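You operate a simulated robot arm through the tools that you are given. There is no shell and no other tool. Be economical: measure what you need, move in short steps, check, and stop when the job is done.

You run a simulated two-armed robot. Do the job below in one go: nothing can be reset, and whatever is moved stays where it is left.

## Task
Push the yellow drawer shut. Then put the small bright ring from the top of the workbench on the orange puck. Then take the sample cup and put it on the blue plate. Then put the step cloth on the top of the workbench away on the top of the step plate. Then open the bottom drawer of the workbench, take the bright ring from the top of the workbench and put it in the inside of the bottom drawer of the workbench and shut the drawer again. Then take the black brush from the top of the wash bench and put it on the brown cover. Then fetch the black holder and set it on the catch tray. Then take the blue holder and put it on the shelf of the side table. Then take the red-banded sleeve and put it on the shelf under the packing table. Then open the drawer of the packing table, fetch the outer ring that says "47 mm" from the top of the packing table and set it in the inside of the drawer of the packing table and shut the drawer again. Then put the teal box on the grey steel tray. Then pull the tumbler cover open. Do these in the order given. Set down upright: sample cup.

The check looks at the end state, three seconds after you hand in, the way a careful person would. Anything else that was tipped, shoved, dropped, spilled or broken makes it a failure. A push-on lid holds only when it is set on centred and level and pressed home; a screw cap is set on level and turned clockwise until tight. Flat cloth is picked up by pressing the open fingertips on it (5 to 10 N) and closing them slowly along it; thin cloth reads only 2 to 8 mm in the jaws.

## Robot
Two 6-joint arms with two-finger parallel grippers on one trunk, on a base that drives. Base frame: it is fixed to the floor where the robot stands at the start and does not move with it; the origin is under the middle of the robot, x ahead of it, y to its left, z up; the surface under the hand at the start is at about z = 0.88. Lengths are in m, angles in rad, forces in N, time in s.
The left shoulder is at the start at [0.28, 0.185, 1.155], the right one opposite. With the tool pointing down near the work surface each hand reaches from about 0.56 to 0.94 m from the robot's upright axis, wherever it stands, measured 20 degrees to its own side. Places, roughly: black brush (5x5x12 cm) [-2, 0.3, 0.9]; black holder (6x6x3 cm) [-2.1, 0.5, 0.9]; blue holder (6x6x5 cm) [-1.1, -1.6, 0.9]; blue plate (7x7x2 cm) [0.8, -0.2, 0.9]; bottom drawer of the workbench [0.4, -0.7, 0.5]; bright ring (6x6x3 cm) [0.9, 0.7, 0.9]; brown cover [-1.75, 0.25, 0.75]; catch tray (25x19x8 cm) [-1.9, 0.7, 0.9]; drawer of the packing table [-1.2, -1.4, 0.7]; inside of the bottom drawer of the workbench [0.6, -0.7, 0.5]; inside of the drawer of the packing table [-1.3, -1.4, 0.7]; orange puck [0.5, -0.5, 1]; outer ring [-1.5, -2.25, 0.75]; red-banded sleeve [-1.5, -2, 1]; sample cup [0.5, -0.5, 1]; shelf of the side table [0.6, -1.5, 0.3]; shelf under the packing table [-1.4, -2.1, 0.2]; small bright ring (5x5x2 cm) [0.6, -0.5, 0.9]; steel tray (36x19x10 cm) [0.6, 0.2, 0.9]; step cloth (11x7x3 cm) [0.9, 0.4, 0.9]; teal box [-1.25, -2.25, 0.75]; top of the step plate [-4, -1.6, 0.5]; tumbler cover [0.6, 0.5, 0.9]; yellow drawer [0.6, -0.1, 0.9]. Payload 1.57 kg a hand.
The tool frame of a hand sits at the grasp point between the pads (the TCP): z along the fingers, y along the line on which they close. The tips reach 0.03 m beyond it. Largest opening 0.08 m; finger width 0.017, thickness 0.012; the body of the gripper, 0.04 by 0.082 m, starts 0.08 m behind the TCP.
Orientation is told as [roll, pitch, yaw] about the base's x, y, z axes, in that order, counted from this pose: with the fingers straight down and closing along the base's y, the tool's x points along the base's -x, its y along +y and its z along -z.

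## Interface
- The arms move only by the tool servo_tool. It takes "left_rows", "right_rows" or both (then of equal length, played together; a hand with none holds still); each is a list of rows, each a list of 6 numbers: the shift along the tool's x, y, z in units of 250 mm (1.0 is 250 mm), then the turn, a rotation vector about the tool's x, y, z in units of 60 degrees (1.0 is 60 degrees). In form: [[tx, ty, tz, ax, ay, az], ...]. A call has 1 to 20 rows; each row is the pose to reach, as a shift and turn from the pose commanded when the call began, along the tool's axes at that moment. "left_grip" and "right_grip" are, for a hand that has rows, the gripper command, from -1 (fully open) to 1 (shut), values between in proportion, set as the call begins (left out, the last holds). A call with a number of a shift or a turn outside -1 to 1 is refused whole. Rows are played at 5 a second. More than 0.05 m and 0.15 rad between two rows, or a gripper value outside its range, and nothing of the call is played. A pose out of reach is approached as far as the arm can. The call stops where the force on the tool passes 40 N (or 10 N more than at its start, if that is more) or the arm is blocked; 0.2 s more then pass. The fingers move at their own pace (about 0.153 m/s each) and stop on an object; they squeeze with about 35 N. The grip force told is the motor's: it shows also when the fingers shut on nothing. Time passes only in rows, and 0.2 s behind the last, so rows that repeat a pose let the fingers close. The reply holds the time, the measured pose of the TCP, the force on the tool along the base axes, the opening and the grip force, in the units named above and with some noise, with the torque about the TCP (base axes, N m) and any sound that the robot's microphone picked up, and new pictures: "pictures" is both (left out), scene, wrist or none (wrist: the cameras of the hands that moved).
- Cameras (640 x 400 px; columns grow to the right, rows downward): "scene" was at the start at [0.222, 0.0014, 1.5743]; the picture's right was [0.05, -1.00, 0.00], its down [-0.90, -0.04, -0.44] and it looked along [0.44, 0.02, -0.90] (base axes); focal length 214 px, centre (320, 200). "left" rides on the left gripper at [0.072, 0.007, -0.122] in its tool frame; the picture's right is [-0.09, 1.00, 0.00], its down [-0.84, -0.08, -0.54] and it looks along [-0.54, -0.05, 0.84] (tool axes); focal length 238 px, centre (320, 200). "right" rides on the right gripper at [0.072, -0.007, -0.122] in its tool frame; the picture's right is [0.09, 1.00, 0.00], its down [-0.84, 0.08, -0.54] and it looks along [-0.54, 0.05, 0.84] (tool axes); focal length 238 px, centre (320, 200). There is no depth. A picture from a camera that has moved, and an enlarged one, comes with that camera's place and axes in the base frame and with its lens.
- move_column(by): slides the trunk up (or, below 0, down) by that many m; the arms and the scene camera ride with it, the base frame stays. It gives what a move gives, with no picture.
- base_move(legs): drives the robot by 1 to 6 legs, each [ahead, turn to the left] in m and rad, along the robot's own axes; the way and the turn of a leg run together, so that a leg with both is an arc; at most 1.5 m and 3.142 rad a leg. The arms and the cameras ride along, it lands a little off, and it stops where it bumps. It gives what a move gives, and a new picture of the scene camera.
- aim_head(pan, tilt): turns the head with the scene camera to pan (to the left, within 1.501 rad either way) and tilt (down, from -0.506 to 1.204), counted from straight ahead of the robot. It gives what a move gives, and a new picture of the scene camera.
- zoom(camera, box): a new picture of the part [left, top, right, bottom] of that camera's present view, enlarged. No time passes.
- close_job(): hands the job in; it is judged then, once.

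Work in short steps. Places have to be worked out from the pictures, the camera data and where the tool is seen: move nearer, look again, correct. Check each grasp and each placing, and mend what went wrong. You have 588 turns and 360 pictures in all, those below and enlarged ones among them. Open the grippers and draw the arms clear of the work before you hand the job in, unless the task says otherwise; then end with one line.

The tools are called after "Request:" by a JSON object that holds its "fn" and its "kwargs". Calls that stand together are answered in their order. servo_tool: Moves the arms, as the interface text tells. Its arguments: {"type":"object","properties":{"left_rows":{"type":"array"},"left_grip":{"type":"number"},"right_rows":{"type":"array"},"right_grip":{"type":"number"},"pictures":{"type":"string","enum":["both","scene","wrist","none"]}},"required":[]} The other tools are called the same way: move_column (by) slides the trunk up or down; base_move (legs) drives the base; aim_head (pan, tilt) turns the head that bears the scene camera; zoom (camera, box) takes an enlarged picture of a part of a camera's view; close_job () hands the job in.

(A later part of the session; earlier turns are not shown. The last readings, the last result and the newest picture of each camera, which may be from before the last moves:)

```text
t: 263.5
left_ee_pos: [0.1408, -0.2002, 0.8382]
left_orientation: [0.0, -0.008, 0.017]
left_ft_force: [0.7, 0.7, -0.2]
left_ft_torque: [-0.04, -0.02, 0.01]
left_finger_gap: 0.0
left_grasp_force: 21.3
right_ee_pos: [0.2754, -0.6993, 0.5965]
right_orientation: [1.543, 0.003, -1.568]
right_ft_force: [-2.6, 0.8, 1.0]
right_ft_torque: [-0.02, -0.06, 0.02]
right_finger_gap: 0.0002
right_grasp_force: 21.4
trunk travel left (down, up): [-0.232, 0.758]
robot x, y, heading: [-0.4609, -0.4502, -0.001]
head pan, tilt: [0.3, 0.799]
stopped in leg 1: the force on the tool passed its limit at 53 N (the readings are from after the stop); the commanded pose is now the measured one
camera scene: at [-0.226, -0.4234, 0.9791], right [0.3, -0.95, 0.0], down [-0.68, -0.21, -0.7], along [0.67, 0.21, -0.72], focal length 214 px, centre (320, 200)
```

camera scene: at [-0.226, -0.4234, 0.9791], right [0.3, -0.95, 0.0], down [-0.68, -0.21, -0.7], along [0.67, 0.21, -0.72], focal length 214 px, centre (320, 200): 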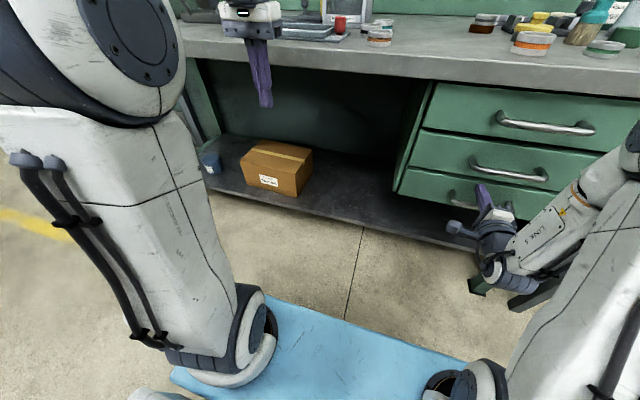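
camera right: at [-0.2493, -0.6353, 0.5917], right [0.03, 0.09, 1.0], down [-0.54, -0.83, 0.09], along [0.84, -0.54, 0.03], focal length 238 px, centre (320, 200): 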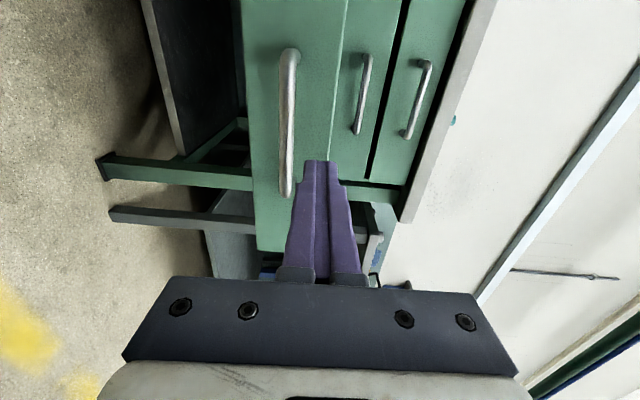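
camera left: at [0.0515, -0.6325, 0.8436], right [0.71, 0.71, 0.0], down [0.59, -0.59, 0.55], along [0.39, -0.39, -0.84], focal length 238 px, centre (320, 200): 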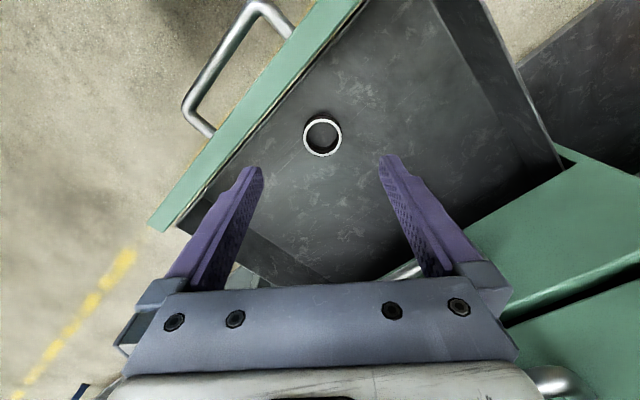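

The drawer is shut. I'll back off, raise the trunk, and turn the right hand back to pointing down.

Request:
{"fn": "base_move", "kwargs": {"legs": [[-0.4, 0]]}}

Request:
{"fn": "move_column", "kwargs": {"by": 0.4}}

Request:
{"fn": "servo_tool", "kwargs": {"right_rows": [[0, 0, 0, 0.082, 0.082, -0.082], [0, 0, 0, 0.164, 0.164, -0.164], [0, 0, 0, 0.246, 0.246, -0.246], [0, 0, 0, 0.328, 0.328, -0.328], [0, 0, 0, 0.41, 0.41, -0.41], [0, 0, 0, 0.492, 0.492, -0.492], [0, 0, 0, 0.574, 0.574, -0.574]], "pictures": "none"}}

```text
t: 266.0
left_ee_pos: [-0.2658, -0.204, 0.8375]
left_orientation: [0.0, -0.007, 0.009]
left_ft_force: [-0.4, -0.2, 0.9]
left_ft_torque: [-0.03, 0.01, -0.02]
left_finger_gap: 0.0002
left_grasp_force: 21.2
right_ee_pos: [-0.1348, -0.7054, 0.5961]
right_orientation: [1.543, 0.0, -1.574]
right_ft_force: [-0.2, -0.1, 0.6]
right_ft_torque: [0.03, -0.03, 0.0]
right_finger_gap: 0.0
right_grasp_force: 21.4
trunk travel left (down, up): [-0.232, 0.758]
robot x, y, heading: [-0.8705, -0.4502, -0.006]
head pan, tilt: [0.3, 0.799]
camera scene: at [-0.6353, -0.4248, 0.9791], right [0.29, -0.96, 0.0], down [-0.69, -0.21, -0.7], along [0.67, 0.2, -0.72], focal length 214 px, centre (320, 200)
```

scene: 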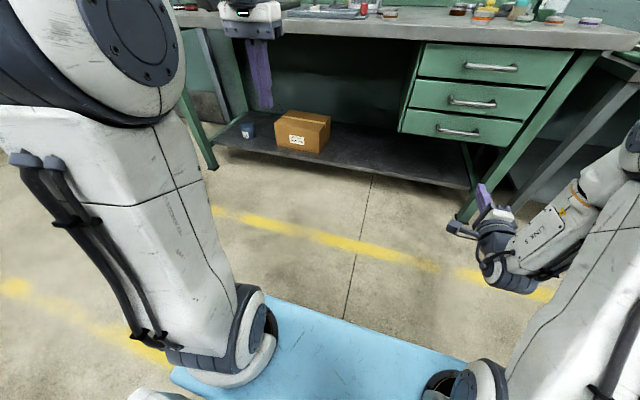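

```text
t: 269.9
left_ee_pos: [-0.2654, -0.2036, 1.2373]
left_orientation: [0.0, -0.007, 0.009]
left_ft_force: [-0.4, 0.0, -0.1]
left_ft_torque: [0.0, -0.02, -0.01]
left_finger_gap: 0.0
left_grasp_force: 21.5
right_ee_pos: [-0.1352, -0.7046, 0.9951]
right_orientation: [1.544, 0.0, -1.574]
right_ft_force: [0.2, -0.8, 0.0]
right_ft_torque: [0.01, -0.02, -0.03]
right_finger_gap: 0.0
right_grasp_force: 21.4
trunk travel left (down, up): [-0.632, 0.358]
robot x, y, heading: [-0.8736, -0.4461, -0.005]
head pan, tilt: [0.3, 0.799]
```

```text
t: 271.5
left_ee_pos: [-0.2642, -0.2055, 1.238]
left_orientation: [0.001, -0.009, 0.007]
left_ft_force: [0.7, 0.5, 0.2]
left_ft_torque: [0.0, -0.02, 0.01]
left_finger_gap: 0.0001
left_grasp_force: 20.8
right_ee_pos: [-0.1358, -0.7049, 0.9981]
right_orientation: [0.772, -0.32, -0.79]
right_ft_force: [-0.7, 0.0, -0.2]
right_ft_torque: [0.0, -0.03, 0.01]
right_finger_gap: 0.0
right_grasp_force: 21.2
trunk travel left (down, up): [-0.632, 0.358]
robot x, y, heading: [-0.8721, -0.4455, -0.003]
head pan, tilt: [0.3, 0.799]
```

Request:
{"fn": "servo_tool", "kwargs": {"right_rows": [[0, 0, 0, 0.082, 0.082, -0.082], [0, 0, 0, 0.164, 0.164, -0.164], [0, 0, 0, 0.246, 0.246, -0.246], [0, 0, 0, 0.328, 0.328, -0.328], [0, 0, 0, 0.41, 0.41, -0.41], [0, 0, 0, 0.492, 0.492, -0.492], [0, 0, 0, 0.574, 0.574, -0.574]], "pictures": "none"}}

Request:
{"fn": "servo_tool", "kwargs": {"right_rows": [[0.18, 0, -0.05, 0, 0, 0], [0.36, 0, -0.1, 0, 0, 0], [0.54, 0, -0.15, 0, 0, 0], [0.72, 0, -0.2, 0, 0, 0], [0.9, 0, -0.2, 0, 0, 0]], "right_grip": -1, "pictures": "none"}}

Request:
{"fn": "move_column", "kwargs": {"by": 0.2}}

```text
t: 273.1
left_ee_pos: [-0.265, -0.2047, 1.2378]
left_orientation: [0.001, -0.007, 0.008]
left_ft_force: [-0.4, 0.7, 0.9]
left_ft_torque: [0.03, -0.03, 0.0]
left_finger_gap: 0.0
left_grasp_force: 21.4
right_ee_pos: [-0.1357, -0.7056, 0.9975]
right_orientation: [0.004, 0.021, -0.009]
right_ft_force: [-0.5, 0.2, -0.4]
right_ft_torque: [-0.01, 0.01, 0.0]
right_finger_gap: 0.0
right_grasp_force: 21.2
trunk travel left (down, up): [-0.632, 0.358]
robot x, y, heading: [-0.8734, -0.4441, -0.003]
head pan, tilt: [0.3, 0.799]
```

```text
t: 274.3
left_ee_pos: [-0.2648, -0.2044, 1.2364]
left_orientation: [0.0, -0.006, 0.008]
left_ft_force: [-0.2, 0.6, 0.3]
left_ft_torque: [0.01, 0.02, -0.05]
left_finger_gap: 0.0
left_grasp_force: 21.2
right_ee_pos: [-0.3608, -0.7028, 1.0513]
right_orientation: [0.005, 0.019, -0.01]
right_ft_force: [0.6, 0.8, -0.5]
right_ft_torque: [-0.01, 0.04, 0.02]
right_finger_gap: 0.0798
right_grasp_force: 0.1
trunk travel left (down, up): [-0.632, 0.358]
robot x, y, heading: [-0.8711, -0.4432, -0.004]
head pan, tilt: [0.3, 0.799]
```

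```text
t: 276.4
left_ee_pos: [-0.2656, -0.2031, 1.4381]
left_orientation: [-0.001, -0.008, 0.009]
left_ft_force: [0.6, 0.0, 0.5]
left_ft_torque: [0.0, -0.02, 0.01]
left_finger_gap: 0.0
left_grasp_force: 20.9
right_ee_pos: [-0.3599, -0.7042, 1.2497]
right_orientation: [0.008, 0.02, -0.012]
right_ft_force: [0.6, 0.2, -0.4]
right_ft_torque: [-0.04, 0.02, 0.01]
right_finger_gap: 0.0799
right_grasp_force: 0.0
trunk travel left (down, up): [-0.832, 0.158]
robot x, y, heading: [-0.8755, -0.4464, -0.006]
head pan, tilt: [0.3, 0.799]
```

Now to the wash bench: I'll drive over and face it (-x) at y≈0.4, a bit back to look first.

Request:
{"fn": "base_move", "kwargs": {"legs": [[0, 1.7], [0.85, 0], [0, 1.447]]}}

Request:
{"fn": "aim_head", "kwargs": {"pan": 0.0, "tilt": 0.55}}

```text
t: 288.7
left_ee_pos: [-1.591, 0.1609, 1.4371]
left_orientation: [0.0, -0.007, -3.13]
left_ft_force: [-0.5, -0.1, 0.4]
left_ft_torque: [-0.01, -0.01, 0.04]
left_finger_gap: 0.0
left_grasp_force: 20.8
right_ee_pos: [-1.4989, 0.6586, 1.2506]
right_orientation: [0.006, 0.019, 3.135]
right_ft_force: [-0.2, -0.3, 0.6]
right_ft_torque: [0.04, -0.02, -0.01]
right_finger_gap: 0.08
right_grasp_force: 0.1
trunk travel left (down, up): [-0.832, 0.158]
robot x, y, heading: [-0.9832, 0.4054, 3.137]
head pan, tilt: [0.3, 0.799]
camera scene: at [-1.2229, 0.379, 1.5791], right [-0.3, 0.96, 0.0], down [0.69, 0.21, -0.7], along [-0.67, -0.21, -0.72], focal length 214 px, centre (320, 200)
```

scene: 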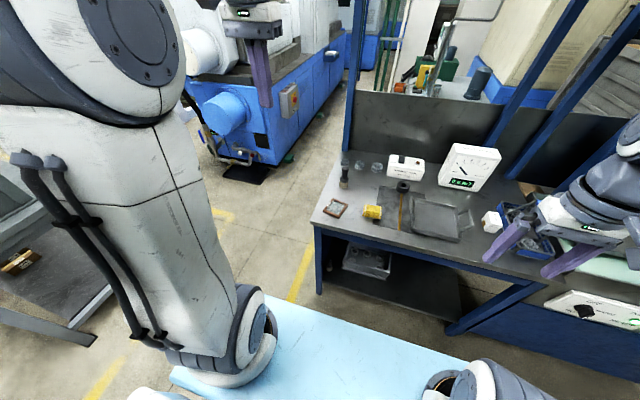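

```text
t: 289.5
left_ee_pos: [-1.5913, 0.1604, 1.4372]
left_orientation: [0.0, -0.007, -3.13]
left_ft_force: [0.0, 0.3, -0.2]
left_ft_torque: [-0.01, 0.01, -0.03]
left_finger_gap: 0.0001
left_grasp_force: 20.8
right_ee_pos: [-1.4994, 0.6596, 1.251]
right_orientation: [0.007, 0.019, 3.134]
right_ft_force: [-0.3, 0.0, 0.2]
right_ft_torque: [-0.02, -0.02, 0.0]
right_finger_gap: 0.0798
right_grasp_force: 0.0
trunk travel left (down, up): [-0.832, 0.158]
robot x, y, heading: [-0.9839, 0.4056, 3.14]
head pan, tilt: [0.0, 0.55]
camera scene: at [-1.2356, 0.4027, 1.6004], right [0.0, 1.0, 0.0], down [0.52, 0.0, -0.85], along [-0.85, 0.0, -0.52], focal length 214 px, centre (320, 200)
```

scene: 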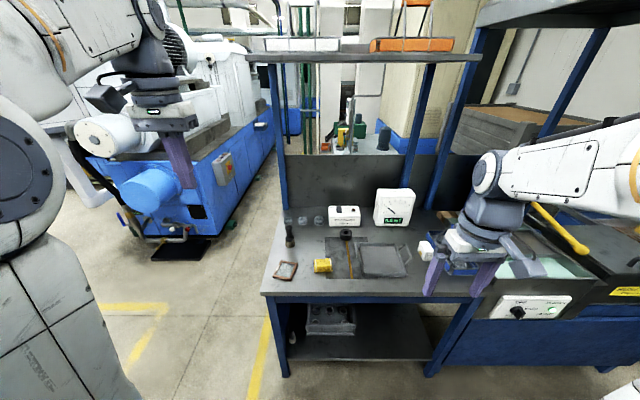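

Request:
{"fn": "zoom", "kwargs": {"camera": "scene", "box": [250, 170, 490, 320]}}

```text
2.67 times, centred on (370, 245) of scene
camera zoom: at [-1.2356, 0.4027, 1.6004], right [0.0, 1.0, 0.0], down [0.52, 0.0, -0.85], along [-0.85, 0.0, -0.52], focal length 572 px, centre (187, 80)
```

zoom: 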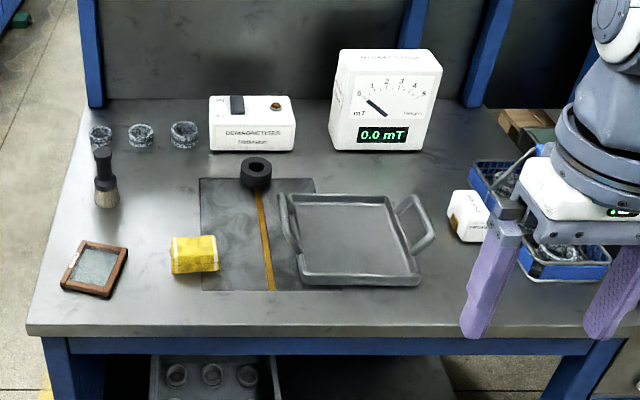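

Identified: the black brush stands at about [-2.0, 0.255], the brown-framed cover is at about [-1.855, 0.256], the black holder at about [-2.07, 0.535], and the catch tray at about [-1.91, 0.69]. I'll lower the left hand and drive nearer.

Request:
{"fn": "servo_tool", "kwargs": {"left_rows": [[0, 0, 0.18, 0, 0, 0], [0, 0, 0.36, 0, 0, 0], [0, 0, 0.54, 0, 0, 0], [0, 0, 0.7, 0, 0, 0]], "left_grip": -1, "pictures": "none"}}

Request:
{"fn": "base_move", "kwargs": {"legs": [[0.22, 0]]}}

Request:
{"fn": "servo_tool", "kwargs": {"left_rows": [[0, 0, 0, 0, 0, 0]], "pictures": "wrist"}}

```text
t: 290.5
left_ee_pos: [-1.5941, 0.1612, 1.2617]
left_orientation: [-0.001, -0.007, -3.127]
left_ft_force: [0.3, -0.9, -0.9]
left_ft_torque: [0.0, 0.02, 0.01]
left_finger_gap: 0.0799
left_grasp_force: 0.0
right_ee_pos: [-1.4985, 0.6593, 1.2503]
right_orientation: [0.007, 0.021, 3.135]
right_ft_force: [0.8, -0.4, 0.6]
right_ft_torque: [0.02, -0.04, 0.0]
right_finger_gap: 0.0798
right_grasp_force: 0.0
trunk travel left (down, up): [-0.832, 0.158]
robot x, y, heading: [-0.9867, 0.4067, 3.144]
head pan, tilt: [0.0, 0.55]
```

```text
t: 292.2
left_ee_pos: [-1.8179, 0.1606, 1.2627]
left_orientation: [0.001, -0.006, -3.13]
left_ft_force: [0.7, 0.6, 0.4]
left_ft_torque: [0.02, -0.01, 0.02]
left_finger_gap: 0.0798
left_grasp_force: 0.0
right_ee_pos: [-1.7223, 0.6603, 1.2507]
right_orientation: [0.007, 0.02, 3.136]
right_ft_force: [-0.4, -0.1, 1.3]
right_ft_torque: [0.02, 0.04, -0.02]
right_finger_gap: 0.0799
right_grasp_force: 0.0
trunk travel left (down, up): [-0.832, 0.158]
robot x, y, heading: [-1.2102, 0.402, 3.138]
head pan, tilt: [0.0, 0.55]
camera scene: at [-1.4594, 0.403, 1.6005], right [0.0, 1.0, 0.0], down [0.52, 0.0, -0.85], along [-0.85, 0.0, -0.52], focal length 214 px, centre (320, 200)
```

scene: 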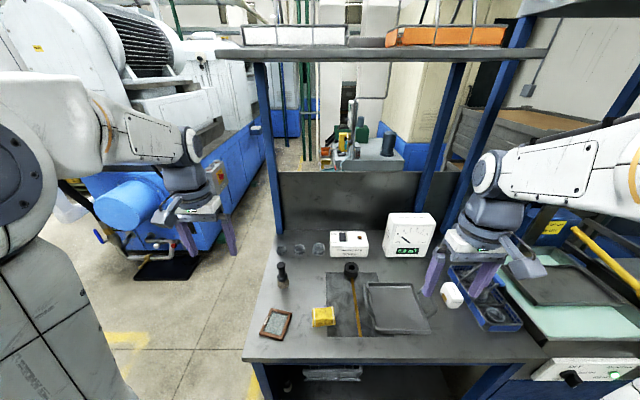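

```text
t: 292.6
left_ee_pos: [-1.8171, 0.1605, 1.2634]
left_orientation: [0.0, -0.006, -3.13]
left_ft_force: [-0.5, 0.4, -0.2]
left_ft_torque: [-0.03, -0.01, 0.0]
left_finger_gap: 0.0798
left_grasp_force: 0.1
right_ee_pos: [-1.7236, 0.6612, 1.25]
right_orientation: [0.006, 0.019, 3.135]
right_ft_force: [0.1, 0.0, 0.6]
right_ft_torque: [0.0, -0.03, 0.01]
right_finger_gap: 0.0798
right_grasp_force: 0.1
trunk travel left (down, up): [-0.832, 0.158]
robot x, y, heading: [-1.2125, 0.4033, 3.143]
head pan, tilt: [0.0, 0.55]
camera left: at [-1.7448, 0.1553, 1.3837], right [-0.08, -1.0, 0.0], down [-0.83, 0.07, 0.55], along [-0.55, 0.04, -0.84], focal length 238 px, centre (320, 200)
```

left: 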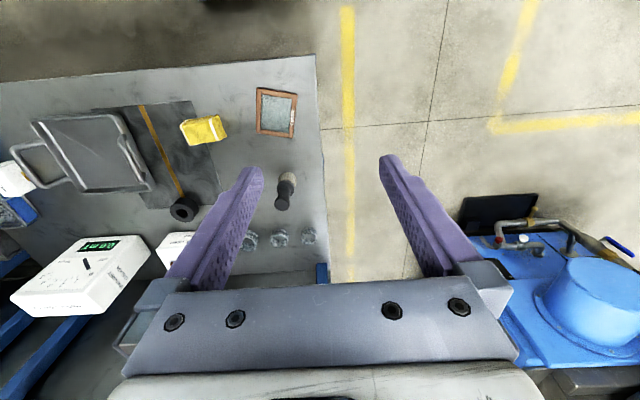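

I'll move the left hand over the brush and look again.

Request:
{"fn": "servo_tool", "kwargs": {"left_rows": [[-0.13, -0.06, 0.07, 0, 0, 0], [-0.26, -0.12, 0.14, 0, 0, 0], [-0.38, -0.18, 0.21, 0, 0, 0], [-0.5, -0.24, 0.28, 0, 0, 0], [-0.62, -0.3, 0.35, 0, 0, 0], [-0.7, -0.366, 0.42, 0, 0, 0]], "pictures": "wrist"}}

```text
t: 294.0
left_ee_pos: [-1.9945, 0.2502, 1.1583]
left_orientation: [0.0, -0.008, -3.13]
left_ft_force: [0.5, 0.7, 0.6]
left_ft_torque: [0.02, -0.02, 0.02]
left_finger_gap: 0.0801
left_grasp_force: 0.0
right_ee_pos: [-1.7226, 0.6602, 1.2503]
right_orientation: [0.006, 0.021, 3.135]
right_ft_force: [-0.3, 0.1, 0.1]
right_ft_torque: [-0.02, 0.0, 0.01]
right_finger_gap: 0.08
right_grasp_force: 0.0
trunk travel left (down, up): [-0.832, 0.158]
robot x, y, heading: [-1.2109, 0.4038, 3.14]
head pan, tilt: [0.0, 0.55]
camera left: at [-1.9225, 0.2455, 1.2798], right [-0.08, -1.0, 0.0], down [-0.83, 0.07, 0.55], along [-0.55, 0.04, -0.84], focal length 238 px, centre (320, 200)
```

left: 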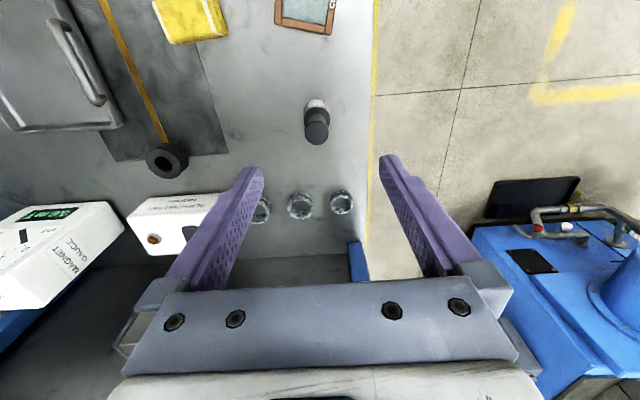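

The brush is at about [-2.017, 0.256], with its top at z≈0.968 and the bench at z≈0.85. I'll go down and grip the handle.

Request:
{"fn": "servo_tool", "kwargs": {"left_rows": [[-0.05, -0.024, 0.18, 0, 0, 0], [-0.09, -0.024, 0.36, 0, 0, 0], [-0.09, -0.024, 0.54, 0, 0, 0], [-0.09, -0.024, 0.72, 0, 0, 0], [-0.09, -0.024, 0.88, 0, 0, 0]], "pictures": "wrist"}}

```text
t: 295.2
left_ee_pos: [-2.0191, 0.256, 0.9385]
left_orientation: [0.001, -0.007, -3.13]
left_ft_force: [0.8, 0.1, 0.5]
left_ft_torque: [0.01, 0.03, -0.03]
left_finger_gap: 0.0801
left_grasp_force: 0.0
right_ee_pos: [-1.7229, 0.6591, 1.2501]
right_orientation: [0.007, 0.018, 3.136]
right_ft_force: [0.2, -0.1, 0.4]
right_ft_torque: [0.04, -0.02, 0.04]
right_finger_gap: 0.0801
right_grasp_force: 0.1
trunk travel left (down, up): [-0.832, 0.158]
robot x, y, heading: [-1.2101, 0.4092, 3.14]
head pan, tilt: [0.0, 0.55]
camera left: at [-1.9467, 0.2507, 1.0589], right [-0.08, -1.0, 0.0], down [-0.83, 0.07, 0.55], along [-0.55, 0.04, -0.84], focal length 238 px, centre (320, 200)
```

left: 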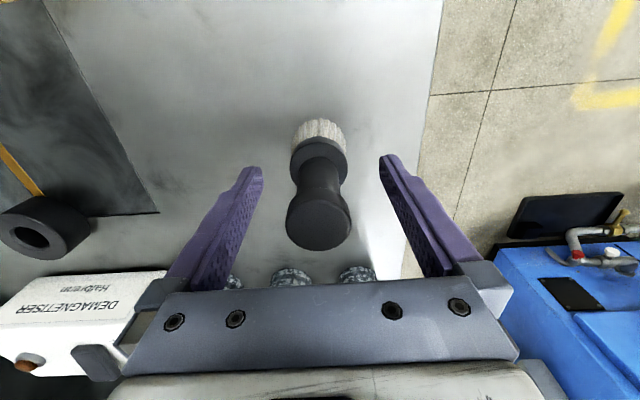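

Centred. Closing and lifting.

Request:
{"fn": "servo_tool", "kwargs": {"left_rows": [[0, 0, 0, 0, 0, 0], [0, 0, 0, 0, 0, 0], [0, 0, 0, 0, 0, 0]], "left_grip": 1, "pictures": "none"}}

Request:
{"fn": "servo_tool", "kwargs": {"left_rows": [[0, 0, -0.1, 0, 0, 0], [0, 0, -0.2, 0, 0, 0], [0, 0, -0.3, 0, 0, 0], [0.15, 0, -0.35, 0, 0, 0], [0.3, 0, -0.35, 0, 0, 0], [0.45, 0, -0.35, 0, 0, 0]], "pictures": "wrist"}}

```text
t: 296.0
left_ee_pos: [-2.0188, 0.2569, 0.9374]
left_orientation: [-0.001, -0.008, -3.129]
left_ft_force: [0.2, -0.7, 0.3]
left_ft_torque: [-0.01, -0.02, 0.02]
left_finger_gap: 0.0387
left_grasp_force: 35.5
right_ee_pos: [-1.7222, 0.659, 1.2504]
right_orientation: [0.007, 0.019, 3.136]
right_ft_force: [0.2, -0.1, 0.6]
right_ft_torque: [0.04, 0.02, -0.02]
right_finger_gap: 0.08
right_grasp_force: 0.0
trunk travel left (down, up): [-0.832, 0.158]
robot x, y, heading: [-1.2086, 0.4058, 3.141]
head pan, tilt: [0.0, 0.55]
```

```text
t: 297.4
left_ee_pos: [-1.9045, 0.2568, 1.0247]
left_orientation: [0.001, -0.006, -3.13]
left_ft_force: [0.1, 0.1, -0.4]
left_ft_torque: [0.0, 0.01, -0.01]
left_finger_gap: 0.0386
left_grasp_force: 34.6
right_ee_pos: [-1.7217, 0.6596, 1.2492]
right_orientation: [0.007, 0.019, 3.135]
right_ft_force: [-1.1, 0.3, 0.8]
right_ft_torque: [-0.02, -0.02, 0.03]
right_finger_gap: 0.08
right_grasp_force: 0.1
trunk travel left (down, up): [-0.832, 0.158]
robot x, y, heading: [-1.2118, 0.4024, 3.14]
head pan, tilt: [0.0, 0.55]
camera left: at [-1.8321, 0.2513, 1.1464], right [-0.08, -1.0, 0.0], down [-0.83, 0.07, 0.55], along [-0.55, 0.04, -0.84], focal length 238 px, centre (320, 200)
```

left: 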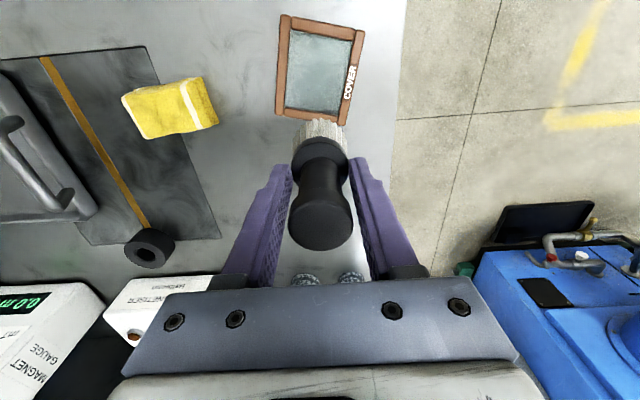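

The cover's centre is at about [-1.857, 0.255]. I'll move over it and lower the brush.

Request:
{"fn": "servo_tool", "kwargs": {"left_rows": [[0.1, 0.004, 0, 0, 0, 0], [0.19, 0.008, 0, 0, 0, 0], [0.19, 0.008, 0.12, 0, 0, 0], [0.19, 0.008, 0.24, 0, 0, 0]], "pictures": "wrist"}}

```text
t: 298.4
left_ee_pos: [-1.8595, 0.2554, 0.9644]
left_orientation: [0.0, -0.007, -3.129]
left_ft_force: [0.8, -0.3, 0.2]
left_ft_torque: [0.01, 0.0, -0.03]
left_finger_gap: 0.0386
left_grasp_force: 34.9
right_ee_pos: [-1.7237, 0.6604, 1.2502]
right_orientation: [0.007, 0.019, 3.135]
right_ft_force: [-0.1, 0.0, -0.4]
right_ft_torque: [-0.01, -0.06, 0.03]
right_finger_gap: 0.08
right_grasp_force: 0.1
trunk travel left (down, up): [-0.832, 0.158]
robot x, y, heading: [-1.209, 0.4059, 3.142]
head pan, tilt: [0.0, 0.55]
camera left: at [-1.7858, 0.2506, 1.0866], right [-0.08, -1.0, 0.0], down [-0.83, 0.07, 0.55], along [-0.55, 0.04, -0.84], focal length 238 px, centre (320, 200)
```

left: 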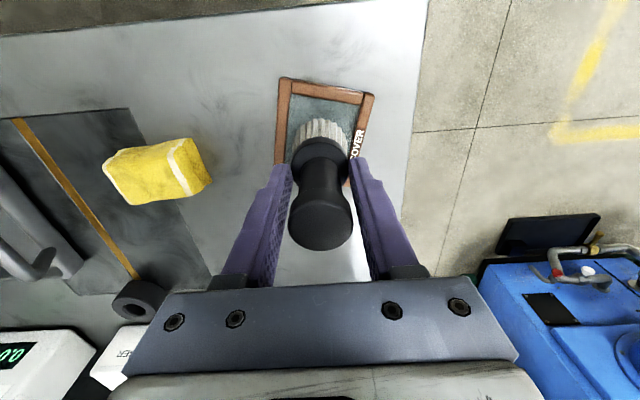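

Request:
{"fn": "servo_tool", "kwargs": {"left_rows": [[0, 0, 0.02, 0, 0, 0], [0, 0, 0.04, 0, 0, 0], [0, 0, 0.055, 0, 0, 0], [0, 0, 0.065, 0, 0, 0]], "pictures": "none"}}

```text
t: 299.4
left_ee_pos: [-1.8571, 0.2556, 0.9489]
left_orientation: [0.0, -0.007, -3.13]
left_ft_force: [2.2, -0.2, 14.8]
left_ft_torque: [-0.14, -0.2, 0.0]
left_finger_gap: 0.0389
left_grasp_force: 34.5
right_ee_pos: [-1.721, 0.6603, 1.2499]
right_orientation: [0.007, 0.018, 3.136]
right_ft_force: [-0.2, -0.4, -0.5]
right_ft_torque: [0.0, 0.03, -0.03]
right_finger_gap: 0.0801
right_grasp_force: 0.0
trunk travel left (down, up): [-0.832, 0.158]
robot x, y, heading: [-1.2088, 0.4073, 3.139]
head pan, tilt: [0.0, 0.55]
```

Contact at about 15 N. Releasing and lifting straight up.

Request:
{"fn": "servo_tool", "kwargs": {"left_rows": [[0, 0, -0.004, 0, 0, 0], [0, 0, -0.004, 0, 0, 0]], "left_grip": -0.2, "pictures": "none"}}

Request:
{"fn": "servo_tool", "kwargs": {"left_rows": [[0, 0, 0, 0, 0, 0], [0, 0, 0, 0, 0, 0], [0, 0, -0.15, 0, 0, 0], [0, 0, -0.33, 0, 0, 0], [0, 0, -0.51, 0, 0, 0], [0, 0, -0.7, 0, 0, 0]], "left_grip": -1, "pictures": "wrist"}}

```text
t: 300.0
left_ee_pos: [-1.8576, 0.2559, 0.95]
left_orientation: [0.0, -0.007, -3.13]
left_ft_force: [0.2, -0.5, -0.1]
left_ft_torque: [0.03, 0.01, 0.01]
left_finger_gap: 0.0479
left_grasp_force: 0.0
right_ee_pos: [-1.7224, 0.6603, 1.2503]
right_orientation: [0.007, 0.021, 3.136]
right_ft_force: [0.7, -0.2, 0.7]
right_ft_torque: [0.0, -0.02, 0.02]
right_finger_gap: 0.0801
right_grasp_force: 0.0
trunk travel left (down, up): [-0.832, 0.158]
robot x, y, heading: [-1.21, 0.4035, 3.141]
head pan, tilt: [0.0, 0.55]
```

```text
t: 301.4
left_ee_pos: [-1.8571, 0.2551, 1.1252]
left_orientation: [0.001, -0.008, -3.129]
left_ft_force: [-0.1, -0.7, 0.0]
left_ft_torque: [0.02, -0.05, 0.01]
left_finger_gap: 0.0801
left_grasp_force: 0.1
right_ee_pos: [-1.7228, 0.6596, 1.2507]
right_orientation: [0.008, 0.019, 3.134]
right_ft_force: [0.5, 1.0, 0.2]
right_ft_torque: [0.0, -0.02, -0.04]
right_finger_gap: 0.0802
right_grasp_force: 0.1
trunk travel left (down, up): [-0.832, 0.158]
robot x, y, heading: [-1.2118, 0.4055, 3.14]
head pan, tilt: [0.0, 0.55]
camera left: at [-1.7843, 0.2493, 1.2466], right [-0.08, -1.0, 0.0], down [-0.83, 0.07, 0.55], along [-0.55, 0.04, -0.84], focal length 238 px, centre (320, 200)
```

left: 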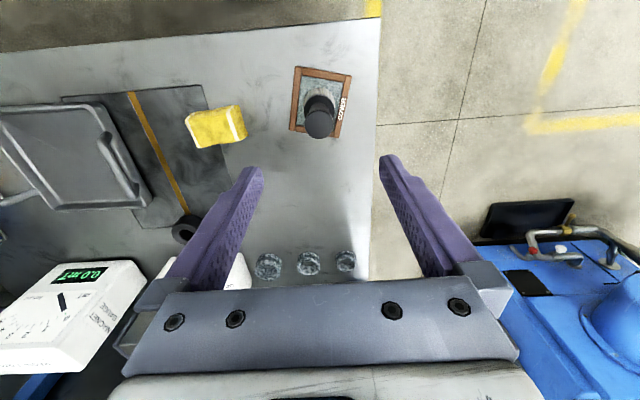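

The brush stands on the cover. Next is the black holder: I'll retreat the left hand and bring the right hand over the holder.

Request:
{"fn": "servo_tool", "kwargs": {"left_rows": [[0.1, 0.05, -0.05, 0, 0, 0], [0.2, 0.1, -0.1, 0, 0, 0], [0.3, 0.15, -0.15, 0, 0, 0], [0.4, 0.2, -0.2, 0, 0, 0], [0.5, 0.25, -0.25, 0, 0, 0], [0.5, 0.3, -0.3, 0, 0, 0], [0.5, 0.3, -0.3, 0, 0, 0]], "right_rows": [[-0.14, 0.07, 0.05, 0, 0, 0], [-0.28, 0.14, 0.1, 0, 0, 0], [-0.42, 0.21, 0.15, 0, 0, 0], [-0.56, 0.28, 0.2, 0, 0, 0], [-0.7, 0.35, 0.25, 0, 0, 0], [-0.84, 0.42, 0.3, 0, 0, 0], [-0.98, 0.5, 0.35, 0, 0, 0]], "pictures": "wrist"}}

```text
t: 303.0
left_ee_pos: [-1.7303, 0.1812, 1.199]
left_orientation: [0.0, -0.006, -3.129]
left_ft_force: [-0.5, 0.1, 0.5]
left_ft_torque: [-0.03, 0.02, 0.01]
left_finger_gap: 0.0798
left_grasp_force: 0.0
right_ee_pos: [-1.9667, 0.5364, 1.1602]
right_orientation: [0.007, 0.018, 3.134]
right_ft_force: [-0.9, -0.2, 0.3]
right_ft_torque: [0.02, 0.03, 0.0]
right_finger_gap: 0.08
right_grasp_force: 0.1
trunk travel left (down, up): [-0.832, 0.158]
robot x, y, heading: [-1.2097, 0.406, 3.141]
head pan, tilt: [0.0, 0.55]
camera right: at [-1.8987, 0.5416, 1.2824], right [0.08, -1.0, 0.01], down [-0.85, -0.07, 0.53], along [-0.52, -0.05, -0.85], focal length 238 px, centre (320, 200)
camera left: at [-1.6581, 0.1748, 1.3197], right [-0.08, -1.0, 0.0], down [-0.83, 0.07, 0.55], along [-0.55, 0.04, -0.84], focal length 238 px, centre (320, 200)
```

right: 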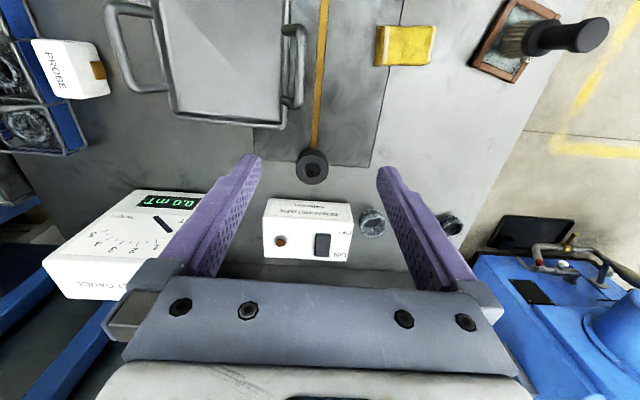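
left: 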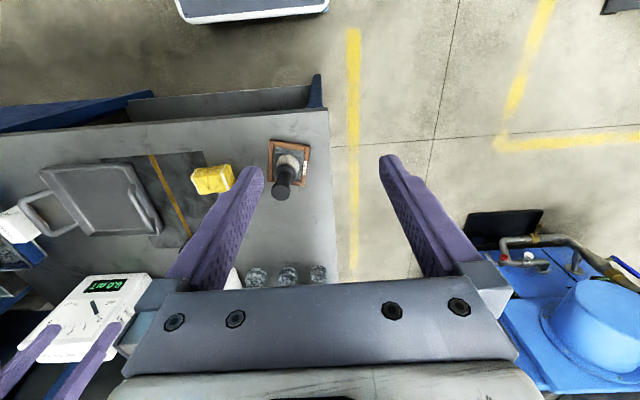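

The holder is at about [-2.073, 0.539], about 6 cm wide. I'll level the hand, move over it and descend.

Request:
{"fn": "servo_tool", "kwargs": {"right_rows": [[-0.14, -0.003, 0.08, 0, -0.018, 0], [-0.28, -0.006, 0.16, 0, -0.018, 0], [-0.425, -0.01, 0.24, 0, -0.018, 0], [-0.425, -0.01, 0.42, 0, -0.018, 0], [-0.425, -0.01, 0.6, 0, -0.018, 0], [-0.425, -0.01, 0.75, 0, -0.018, 0]], "pictures": "wrist"}}

```text
t: 304.4
left_ee_pos: [-1.7309, 0.1807, 1.1979]
left_orientation: [-0.001, -0.006, -3.13]
left_ft_force: [0.0, -0.5, 0.1]
left_ft_torque: [-0.05, -0.01, -0.01]
left_finger_gap: 0.0801
left_grasp_force: 0.0
right_ee_pos: [-2.0709, 0.5384, 0.9679]
right_orientation: [0.008, 0.001, 3.134]
right_ft_force: [0.4, -0.5, 1.1]
right_ft_torque: [0.01, -0.01, -0.02]
right_finger_gap: 0.0802
right_grasp_force: 0.0
trunk travel left (down, up): [-0.832, 0.158]
robot x, y, heading: [-1.2091, 0.4011, 3.142]
head pan, tilt: [0.0, 0.55]
camera right: at [-2.0006, 0.5445, 1.0884], right [0.08, -1.0, 0.01], down [-0.84, -0.07, 0.54], along [-0.54, -0.05, -0.84], focal length 238 px, centre (320, 200)
```

right: 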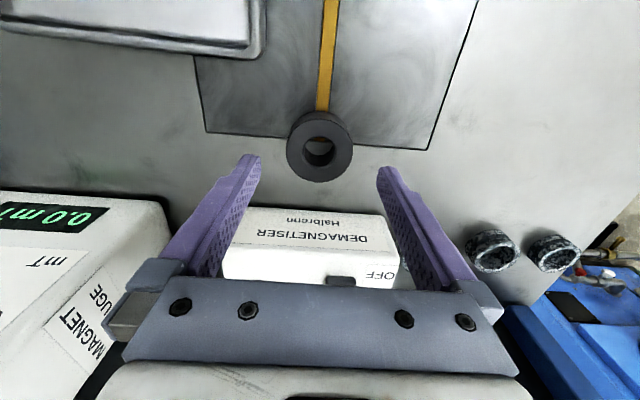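

Aligned. I'll descend the rest and close.

Request:
{"fn": "servo_tool", "kwargs": {"right_rows": [[-0.02, 0, 0.12, 0, 0, 0], [-0.02, 0, 0.22, 0, 0, 0], [-0.02, 0, 0.3, 0, 0, 0], [-0.02, 0, 0.325, 0, 0, 0]], "pictures": "none"}}

Request:
{"fn": "servo_tool", "kwargs": {"right_rows": [[0, 0, 0, 0, 0, 0], [0, 0, 0, 0, 0, 0], [0, 0, 0, 0, 0, 0]], "right_grip": 1, "pictures": "wrist"}}

```text
t: 305.4
left_ee_pos: [-1.7302, 0.1802, 1.1989]
left_orientation: [0.0, -0.007, -3.129]
left_ft_force: [-0.1, -0.2, -0.8]
left_ft_torque: [-0.01, 0.01, -0.01]
left_finger_gap: 0.08
left_grasp_force: 0.2
right_ee_pos: [-2.0747, 0.5382, 0.8899]
right_orientation: [0.007, -0.004, 3.134]
right_ft_force: [4.0, 0.8, 17.2]
right_ft_torque: [0.83, -0.2, -0.18]
right_finger_gap: 0.0803
right_grasp_force: 0.0
trunk travel left (down, up): [-0.832, 0.158]
robot x, y, heading: [-1.212, 0.4015, 3.142]
head pan, tilt: [0.0, 0.55]
```

```text
t: 306.2
left_ee_pos: [-1.7301, 0.1801, 1.199]
left_orientation: [-0.001, -0.006, -3.13]
left_ft_force: [0.3, 0.6, 0.3]
left_ft_torque: [-0.02, -0.01, -0.02]
left_finger_gap: 0.0799
left_grasp_force: 0.0
right_ee_pos: [-2.0747, 0.538, 0.8891]
right_orientation: [0.004, -0.005, 3.135]
right_ft_force: [-1.3, 16.1, 27.0]
right_ft_torque: [1.4, -0.12, 0.16]
right_finger_gap: 0.059
right_grasp_force: 34.9
trunk travel left (down, up): [-0.832, 0.158]
robot x, y, heading: [-1.2092, 0.4034, 3.146]
head pan, tilt: [0.0, 0.55]
camera right: at [-2.0038, 0.545, 1.0104], right [0.09, -1.0, 0.01], down [-0.83, -0.07, 0.55], along [-0.54, -0.05, -0.84], focal length 238 px, centre (320, 200)
```

right: 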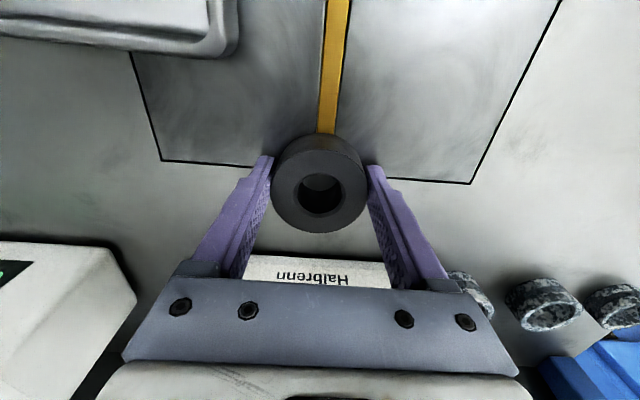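

The holder is gripped (59 mm). I'll lift it and carry it over the catch tray.

Request:
{"fn": "servo_tool", "kwargs": {"right_rows": [[0, 0, -0.15, 0, 0, 0], [0, 0, -0.32, 0, 0, 0], [0, 0, -0.5, 0, 0, 0], [0.12, -0.1, -0.5, 0, 0, 0], [0.25, -0.22, -0.5, 0, 0, 0], [0.38, -0.34, -0.5, 0, 0, 0], [0.52, -0.46, -0.5, 0, 0, 0], [0.66, -0.585, -0.5, 0, 0, 0]], "pictures": "wrist"}}

```text
t: 308.0
left_ee_pos: [-1.7319, 0.1815, 1.1979]
left_orientation: [0.001, -0.007, -3.129]
left_ft_force: [-0.4, -0.4, 0.2]
left_ft_torque: [0.0, -0.03, -0.03]
left_finger_gap: 0.08
left_grasp_force: 0.1
right_ee_pos: [-1.9101, 0.6827, 1.0094]
right_orientation: [0.008, 0.001, 3.137]
right_ft_force: [-0.3, 0.9, -1.4]
right_ft_torque: [-0.01, -0.02, 0.01]
right_finger_gap: 0.0587
right_grasp_force: 34.8
trunk travel left (down, up): [-0.832, 0.158]
robot x, y, heading: [-1.2082, 0.4052, 3.142]
head pan, tilt: [0.0, 0.55]
camera right: at [-1.8382, 0.6898, 1.1301], right [0.09, -1.0, 0.01], down [-0.84, -0.07, 0.54], along [-0.54, -0.05, -0.84], focal length 238 px, centre (320, 200)
```

right: 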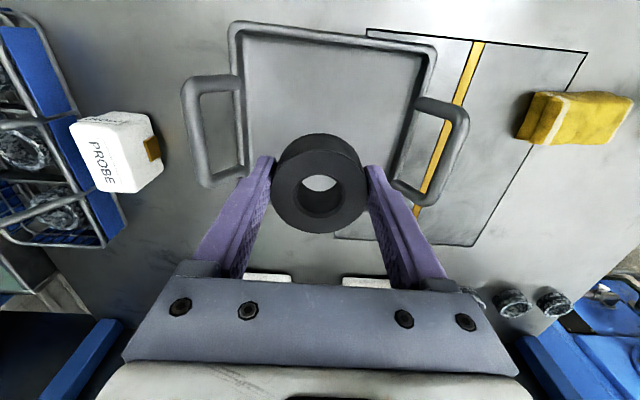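

The tray's inside centre is at about [-1.892, 0.672]. I'll adjust and lower.

Request:
{"fn": "servo_tool", "kwargs": {"right_rows": [[0.072, 0.044, 0.1, 0, 0, 0], [0.072, 0.044, 0.22, 0, 0, 0], [0.072, 0.044, 0.34, 0, 0, 0], [0.072, 0.044, 0.4, 0, 0, 0], [0.072, 0.044, 0.43, 0, 0, 0], [0.072, 0.044, 0.45, 0, 0, 0]], "pictures": "wrist"}}

```text
t: 309.4
left_ee_pos: [-1.7308, 0.1802, 1.198]
left_orientation: [-0.001, -0.006, -3.131]
left_ft_force: [-0.5, 0.5, -0.5]
left_ft_torque: [0.04, -0.01, 0.03]
left_finger_gap: 0.08
left_grasp_force: 0.0
right_ee_pos: [-1.8915, 0.6721, 0.8993]
right_orientation: [0.006, 0.003, 3.134]
right_ft_force: [-0.3, -0.1, -1.4]
right_ft_torque: [0.01, -0.01, 0.01]
right_finger_gap: 0.0589
right_grasp_force: 34.5
trunk travel left (down, up): [-0.832, 0.158]
robot x, y, heading: [-1.2082, 0.4042, 3.141]
head pan, tilt: [0.0, 0.55]
camera right: at [-1.8202, 0.6778, 1.0197], right [0.09, -1.0, 0.01], down [-0.84, -0.07, 0.54], along [-0.54, -0.05, -0.84], focal length 238 px, centre (320, 200)
```

right: 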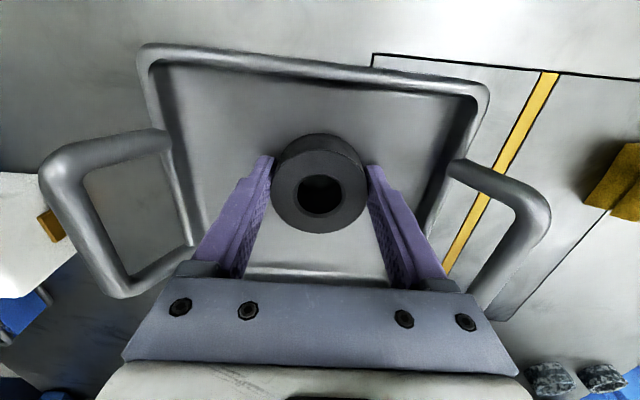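

Request:
{"fn": "servo_tool", "kwargs": {"right_rows": [[0, 0, 0.008, 0, 0, 0], [0, 0, 0.016, 0, 0, 0], [0, 0, 0.024, 0, 0, 0], [0, 0, 0.03, 0, 0, 0]], "pictures": "none"}}

```text
t: 310.4
left_ee_pos: [-1.7302, 0.1797, 1.1989]
left_orientation: [-0.001, -0.008, -3.13]
left_ft_force: [-0.1, -0.1, -0.1]
left_ft_torque: [0.02, 0.0, 0.01]
left_finger_gap: 0.0799
left_grasp_force: 0.1
right_ee_pos: [-1.8911, 0.6718, 0.8951]
right_orientation: [0.007, -0.004, 3.136]
right_ft_force: [7.9, -1.9, 24.0]
right_ft_torque: [0.7, -0.25, -0.22]
right_finger_gap: 0.0587
right_grasp_force: 35.4
trunk travel left (down, up): [-0.832, 0.158]
robot x, y, heading: [-1.2109, 0.4031, 3.142]
head pan, tilt: [0.0, 0.55]
stopped in row 4 (right hand): the force on the tool passed its limit at 42 N (the readings are from after the stop); the commanded pose is now the measured one
```

Contact. I'll ease, open and lift.

Request:
{"fn": "servo_tool", "kwargs": {"right_rows": [[0, 0, -0.012, 0, 0, 0], [0, 0, -0.012, 0, 0, 0]], "pictures": "none"}}

Request:
{"fn": "servo_tool", "kwargs": {"right_rows": [[0, 0, 0, 0, 0, 0], [0, 0, 0, 0, 0, 0], [0, 0, -0.15, 0, 0, 0], [0, 0, -0.33, 0, 0, 0], [0, 0, -0.51, 0, 0, 0], [0, 0, -0.7, 0, 0, 0], [0.1, 0, -0.85, 0, 0, 0], [0.2, 0, -1.0, 0, 0, 0]], "right_grip": -1, "pictures": "wrist"}}

```text
t: 311.0
left_ee_pos: [-1.7315, 0.1818, 1.197]
left_orientation: [0.001, -0.006, -3.129]
left_ft_force: [0.8, 0.1, 0.7]
left_ft_torque: [0.0, -0.01, 0.02]
left_finger_gap: 0.08
left_grasp_force: 0.1
right_ee_pos: [-1.8917, 0.6722, 0.8953]
right_orientation: [0.007, -0.003, 3.134]
right_ft_force: [1.7, -0.9, 0.3]
right_ft_torque: [0.04, -0.09, -0.06]
right_finger_gap: 0.0589
right_grasp_force: 34.8
trunk travel left (down, up): [-0.832, 0.158]
robot x, y, heading: [-1.2098, 0.4059, 3.135]
head pan, tilt: [0.0, 0.55]
```

```text
t: 312.8
left_ee_pos: [-1.7316, 0.1806, 1.1992]
left_orientation: [-0.001, -0.007, -3.128]
left_ft_force: [0.4, -0.3, -0.2]
left_ft_torque: [-0.02, -0.02, -0.02]
left_finger_gap: 0.0801
left_grasp_force: 0.1
right_ee_pos: [-1.8425, 0.6739, 1.1467]
right_orientation: [0.006, -0.001, 3.135]
right_ft_force: [0.0, -0.8, 0.2]
right_ft_torque: [0.0, -0.02, 0.01]
right_finger_gap: 0.0801
right_grasp_force: 0.0
trunk travel left (down, up): [-0.832, 0.158]
robot x, y, heading: [-1.2065, 0.4043, 3.14]
head pan, tilt: [0.0, 0.55]
camera right: at [-1.7709, 0.6796, 1.2672], right [0.09, -1.0, 0.01], down [-0.84, -0.07, 0.54], along [-0.54, -0.05, -0.84], focal length 238 px, centre (320, 200)
```

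right: 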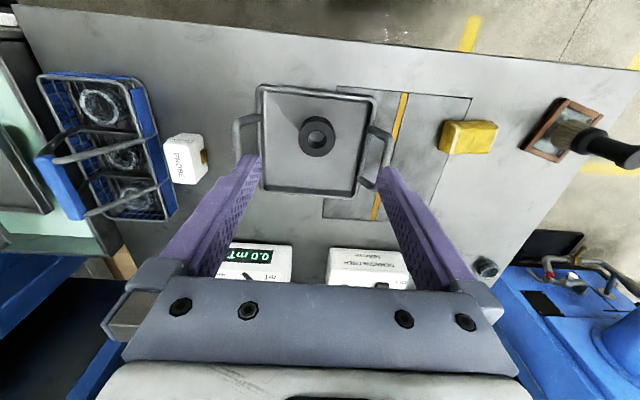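

The holder lies in the catch tray. Next is the blue holder on the packing table, to go on the side table's lower shelf. I'll drive into the aisle between them and look.

Request:
{"fn": "base_move", "kwargs": {"legs": [[-0.8, 0], [0, 1.57], [0.9, 0], [0.8, 0]]}}

Request:
{"fn": "aim_head", "kwargs": {"pan": -1.3, "tilt": 0.6}}

Request:
{"fn": "aim_head", "kwargs": {"pan": 1.3, "tilt": 0.6}}

```text
t: 329.0
left_ee_pos: [-0.2034, -1.814, 1.199]
left_orientation: [0.001, -0.007, -1.553]
left_ft_force: [0.6, 0.5, 0.9]
left_ft_torque: [-0.04, 0.01, 0.0]
left_finger_gap: 0.0801
left_grasp_force: 0.1
right_ee_pos: [-0.6973, -1.9297, 1.147]
right_orientation: [0.005, -0.003, -1.571]
right_ft_force: [-0.3, -0.2, 0.6]
right_ft_torque: [-0.03, 0.01, 0.05]
right_finger_gap: 0.08
right_grasp_force: 0.0
trunk travel left (down, up): [-0.832, 0.158]
robot x, y, heading: [-0.4349, -1.2957, -1.564]
head pan, tilt: [0.0, 0.55]
camera scene: at [-0.4293, -1.5455, 1.6005], right [-1.0, 0.0, 0.0], down [0.0, 0.52, -0.85], along [0.0, -0.85, -0.52], focal length 214 px, centre (320, 200)
```

scene: 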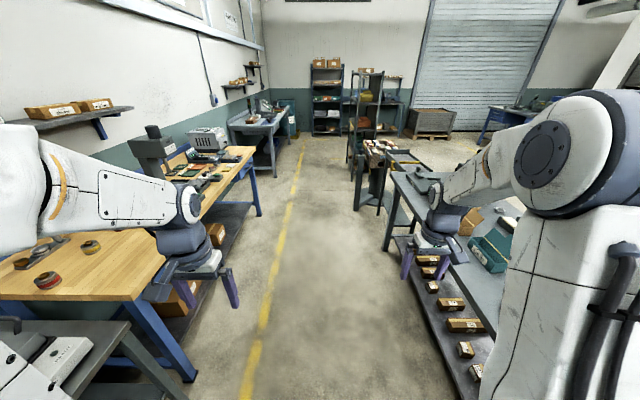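

```text
t: 330.5
left_ee_pos: [-0.2032, -1.8139, 1.1986]
left_orientation: [0.001, -0.008, -1.553]
left_ft_force: [1.1, 0.0, 0.1]
left_ft_torque: [0.01, 0.02, -0.03]
left_finger_gap: 0.08
left_grasp_force: 0.1
right_ee_pos: [-0.6952, -1.9293, 1.1455]
right_orientation: [0.007, -0.005, -1.572]
right_ft_force: [-0.4, -0.4, 0.3]
right_ft_torque: [0.02, 0.02, 0.03]
right_finger_gap: 0.0798
right_grasp_force: 0.1
trunk travel left (down, up): [-0.832, 0.158]
robot x, y, heading: [-0.4329, -1.2944, -1.563]
head pan, tilt: [-1.3, 0.6]
camera scene: at [-0.5148, -1.4799, 1.596], right [-0.27, 0.96, 0.0], down [0.54, 0.15, -0.83], along [-0.79, -0.22, -0.56], focal length 214 px, centre (320, 200)
```

scene: 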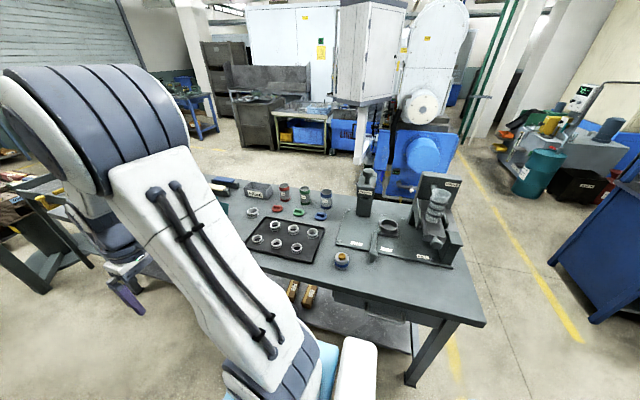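

```text
t: 332.8
left_ee_pos: [-0.2021, -1.8133, 1.1982]
left_orientation: [0.0, -0.007, -1.553]
left_ft_force: [0.7, 0.7, 0.7]
left_ft_torque: [-0.02, 0.02, 0.04]
left_finger_gap: 0.0798
left_grasp_force: 0.0
right_ee_pos: [-0.6954, -1.9293, 1.1457]
right_orientation: [0.007, -0.005, -1.573]
right_ft_force: [-0.5, -0.4, 0.3]
right_ft_torque: [-0.01, 0.02, 0.02]
right_finger_gap: 0.0804
right_grasp_force: 0.1
trunk travel left (down, up): [-0.832, 0.158]
robot x, y, heading: [-0.4306, -1.2911, -1.56]
head pan, tilt: [1.3, 0.6]
camera scene: at [-0.3445, -1.4791, 1.596], right [-0.26, -0.96, 0.0], down [-0.55, 0.15, -0.83], along [0.8, -0.22, -0.56], focal length 214 px, centre (320, 200)
```

scene: 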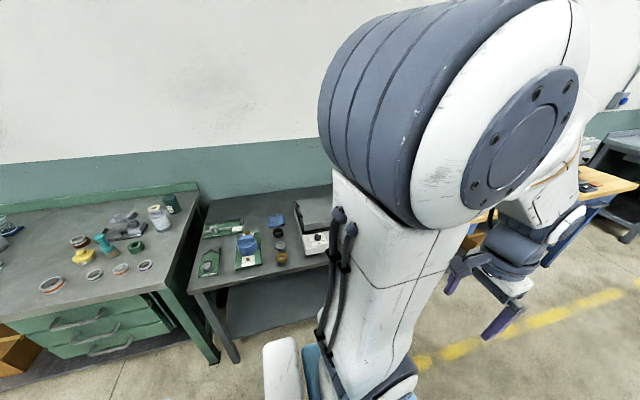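

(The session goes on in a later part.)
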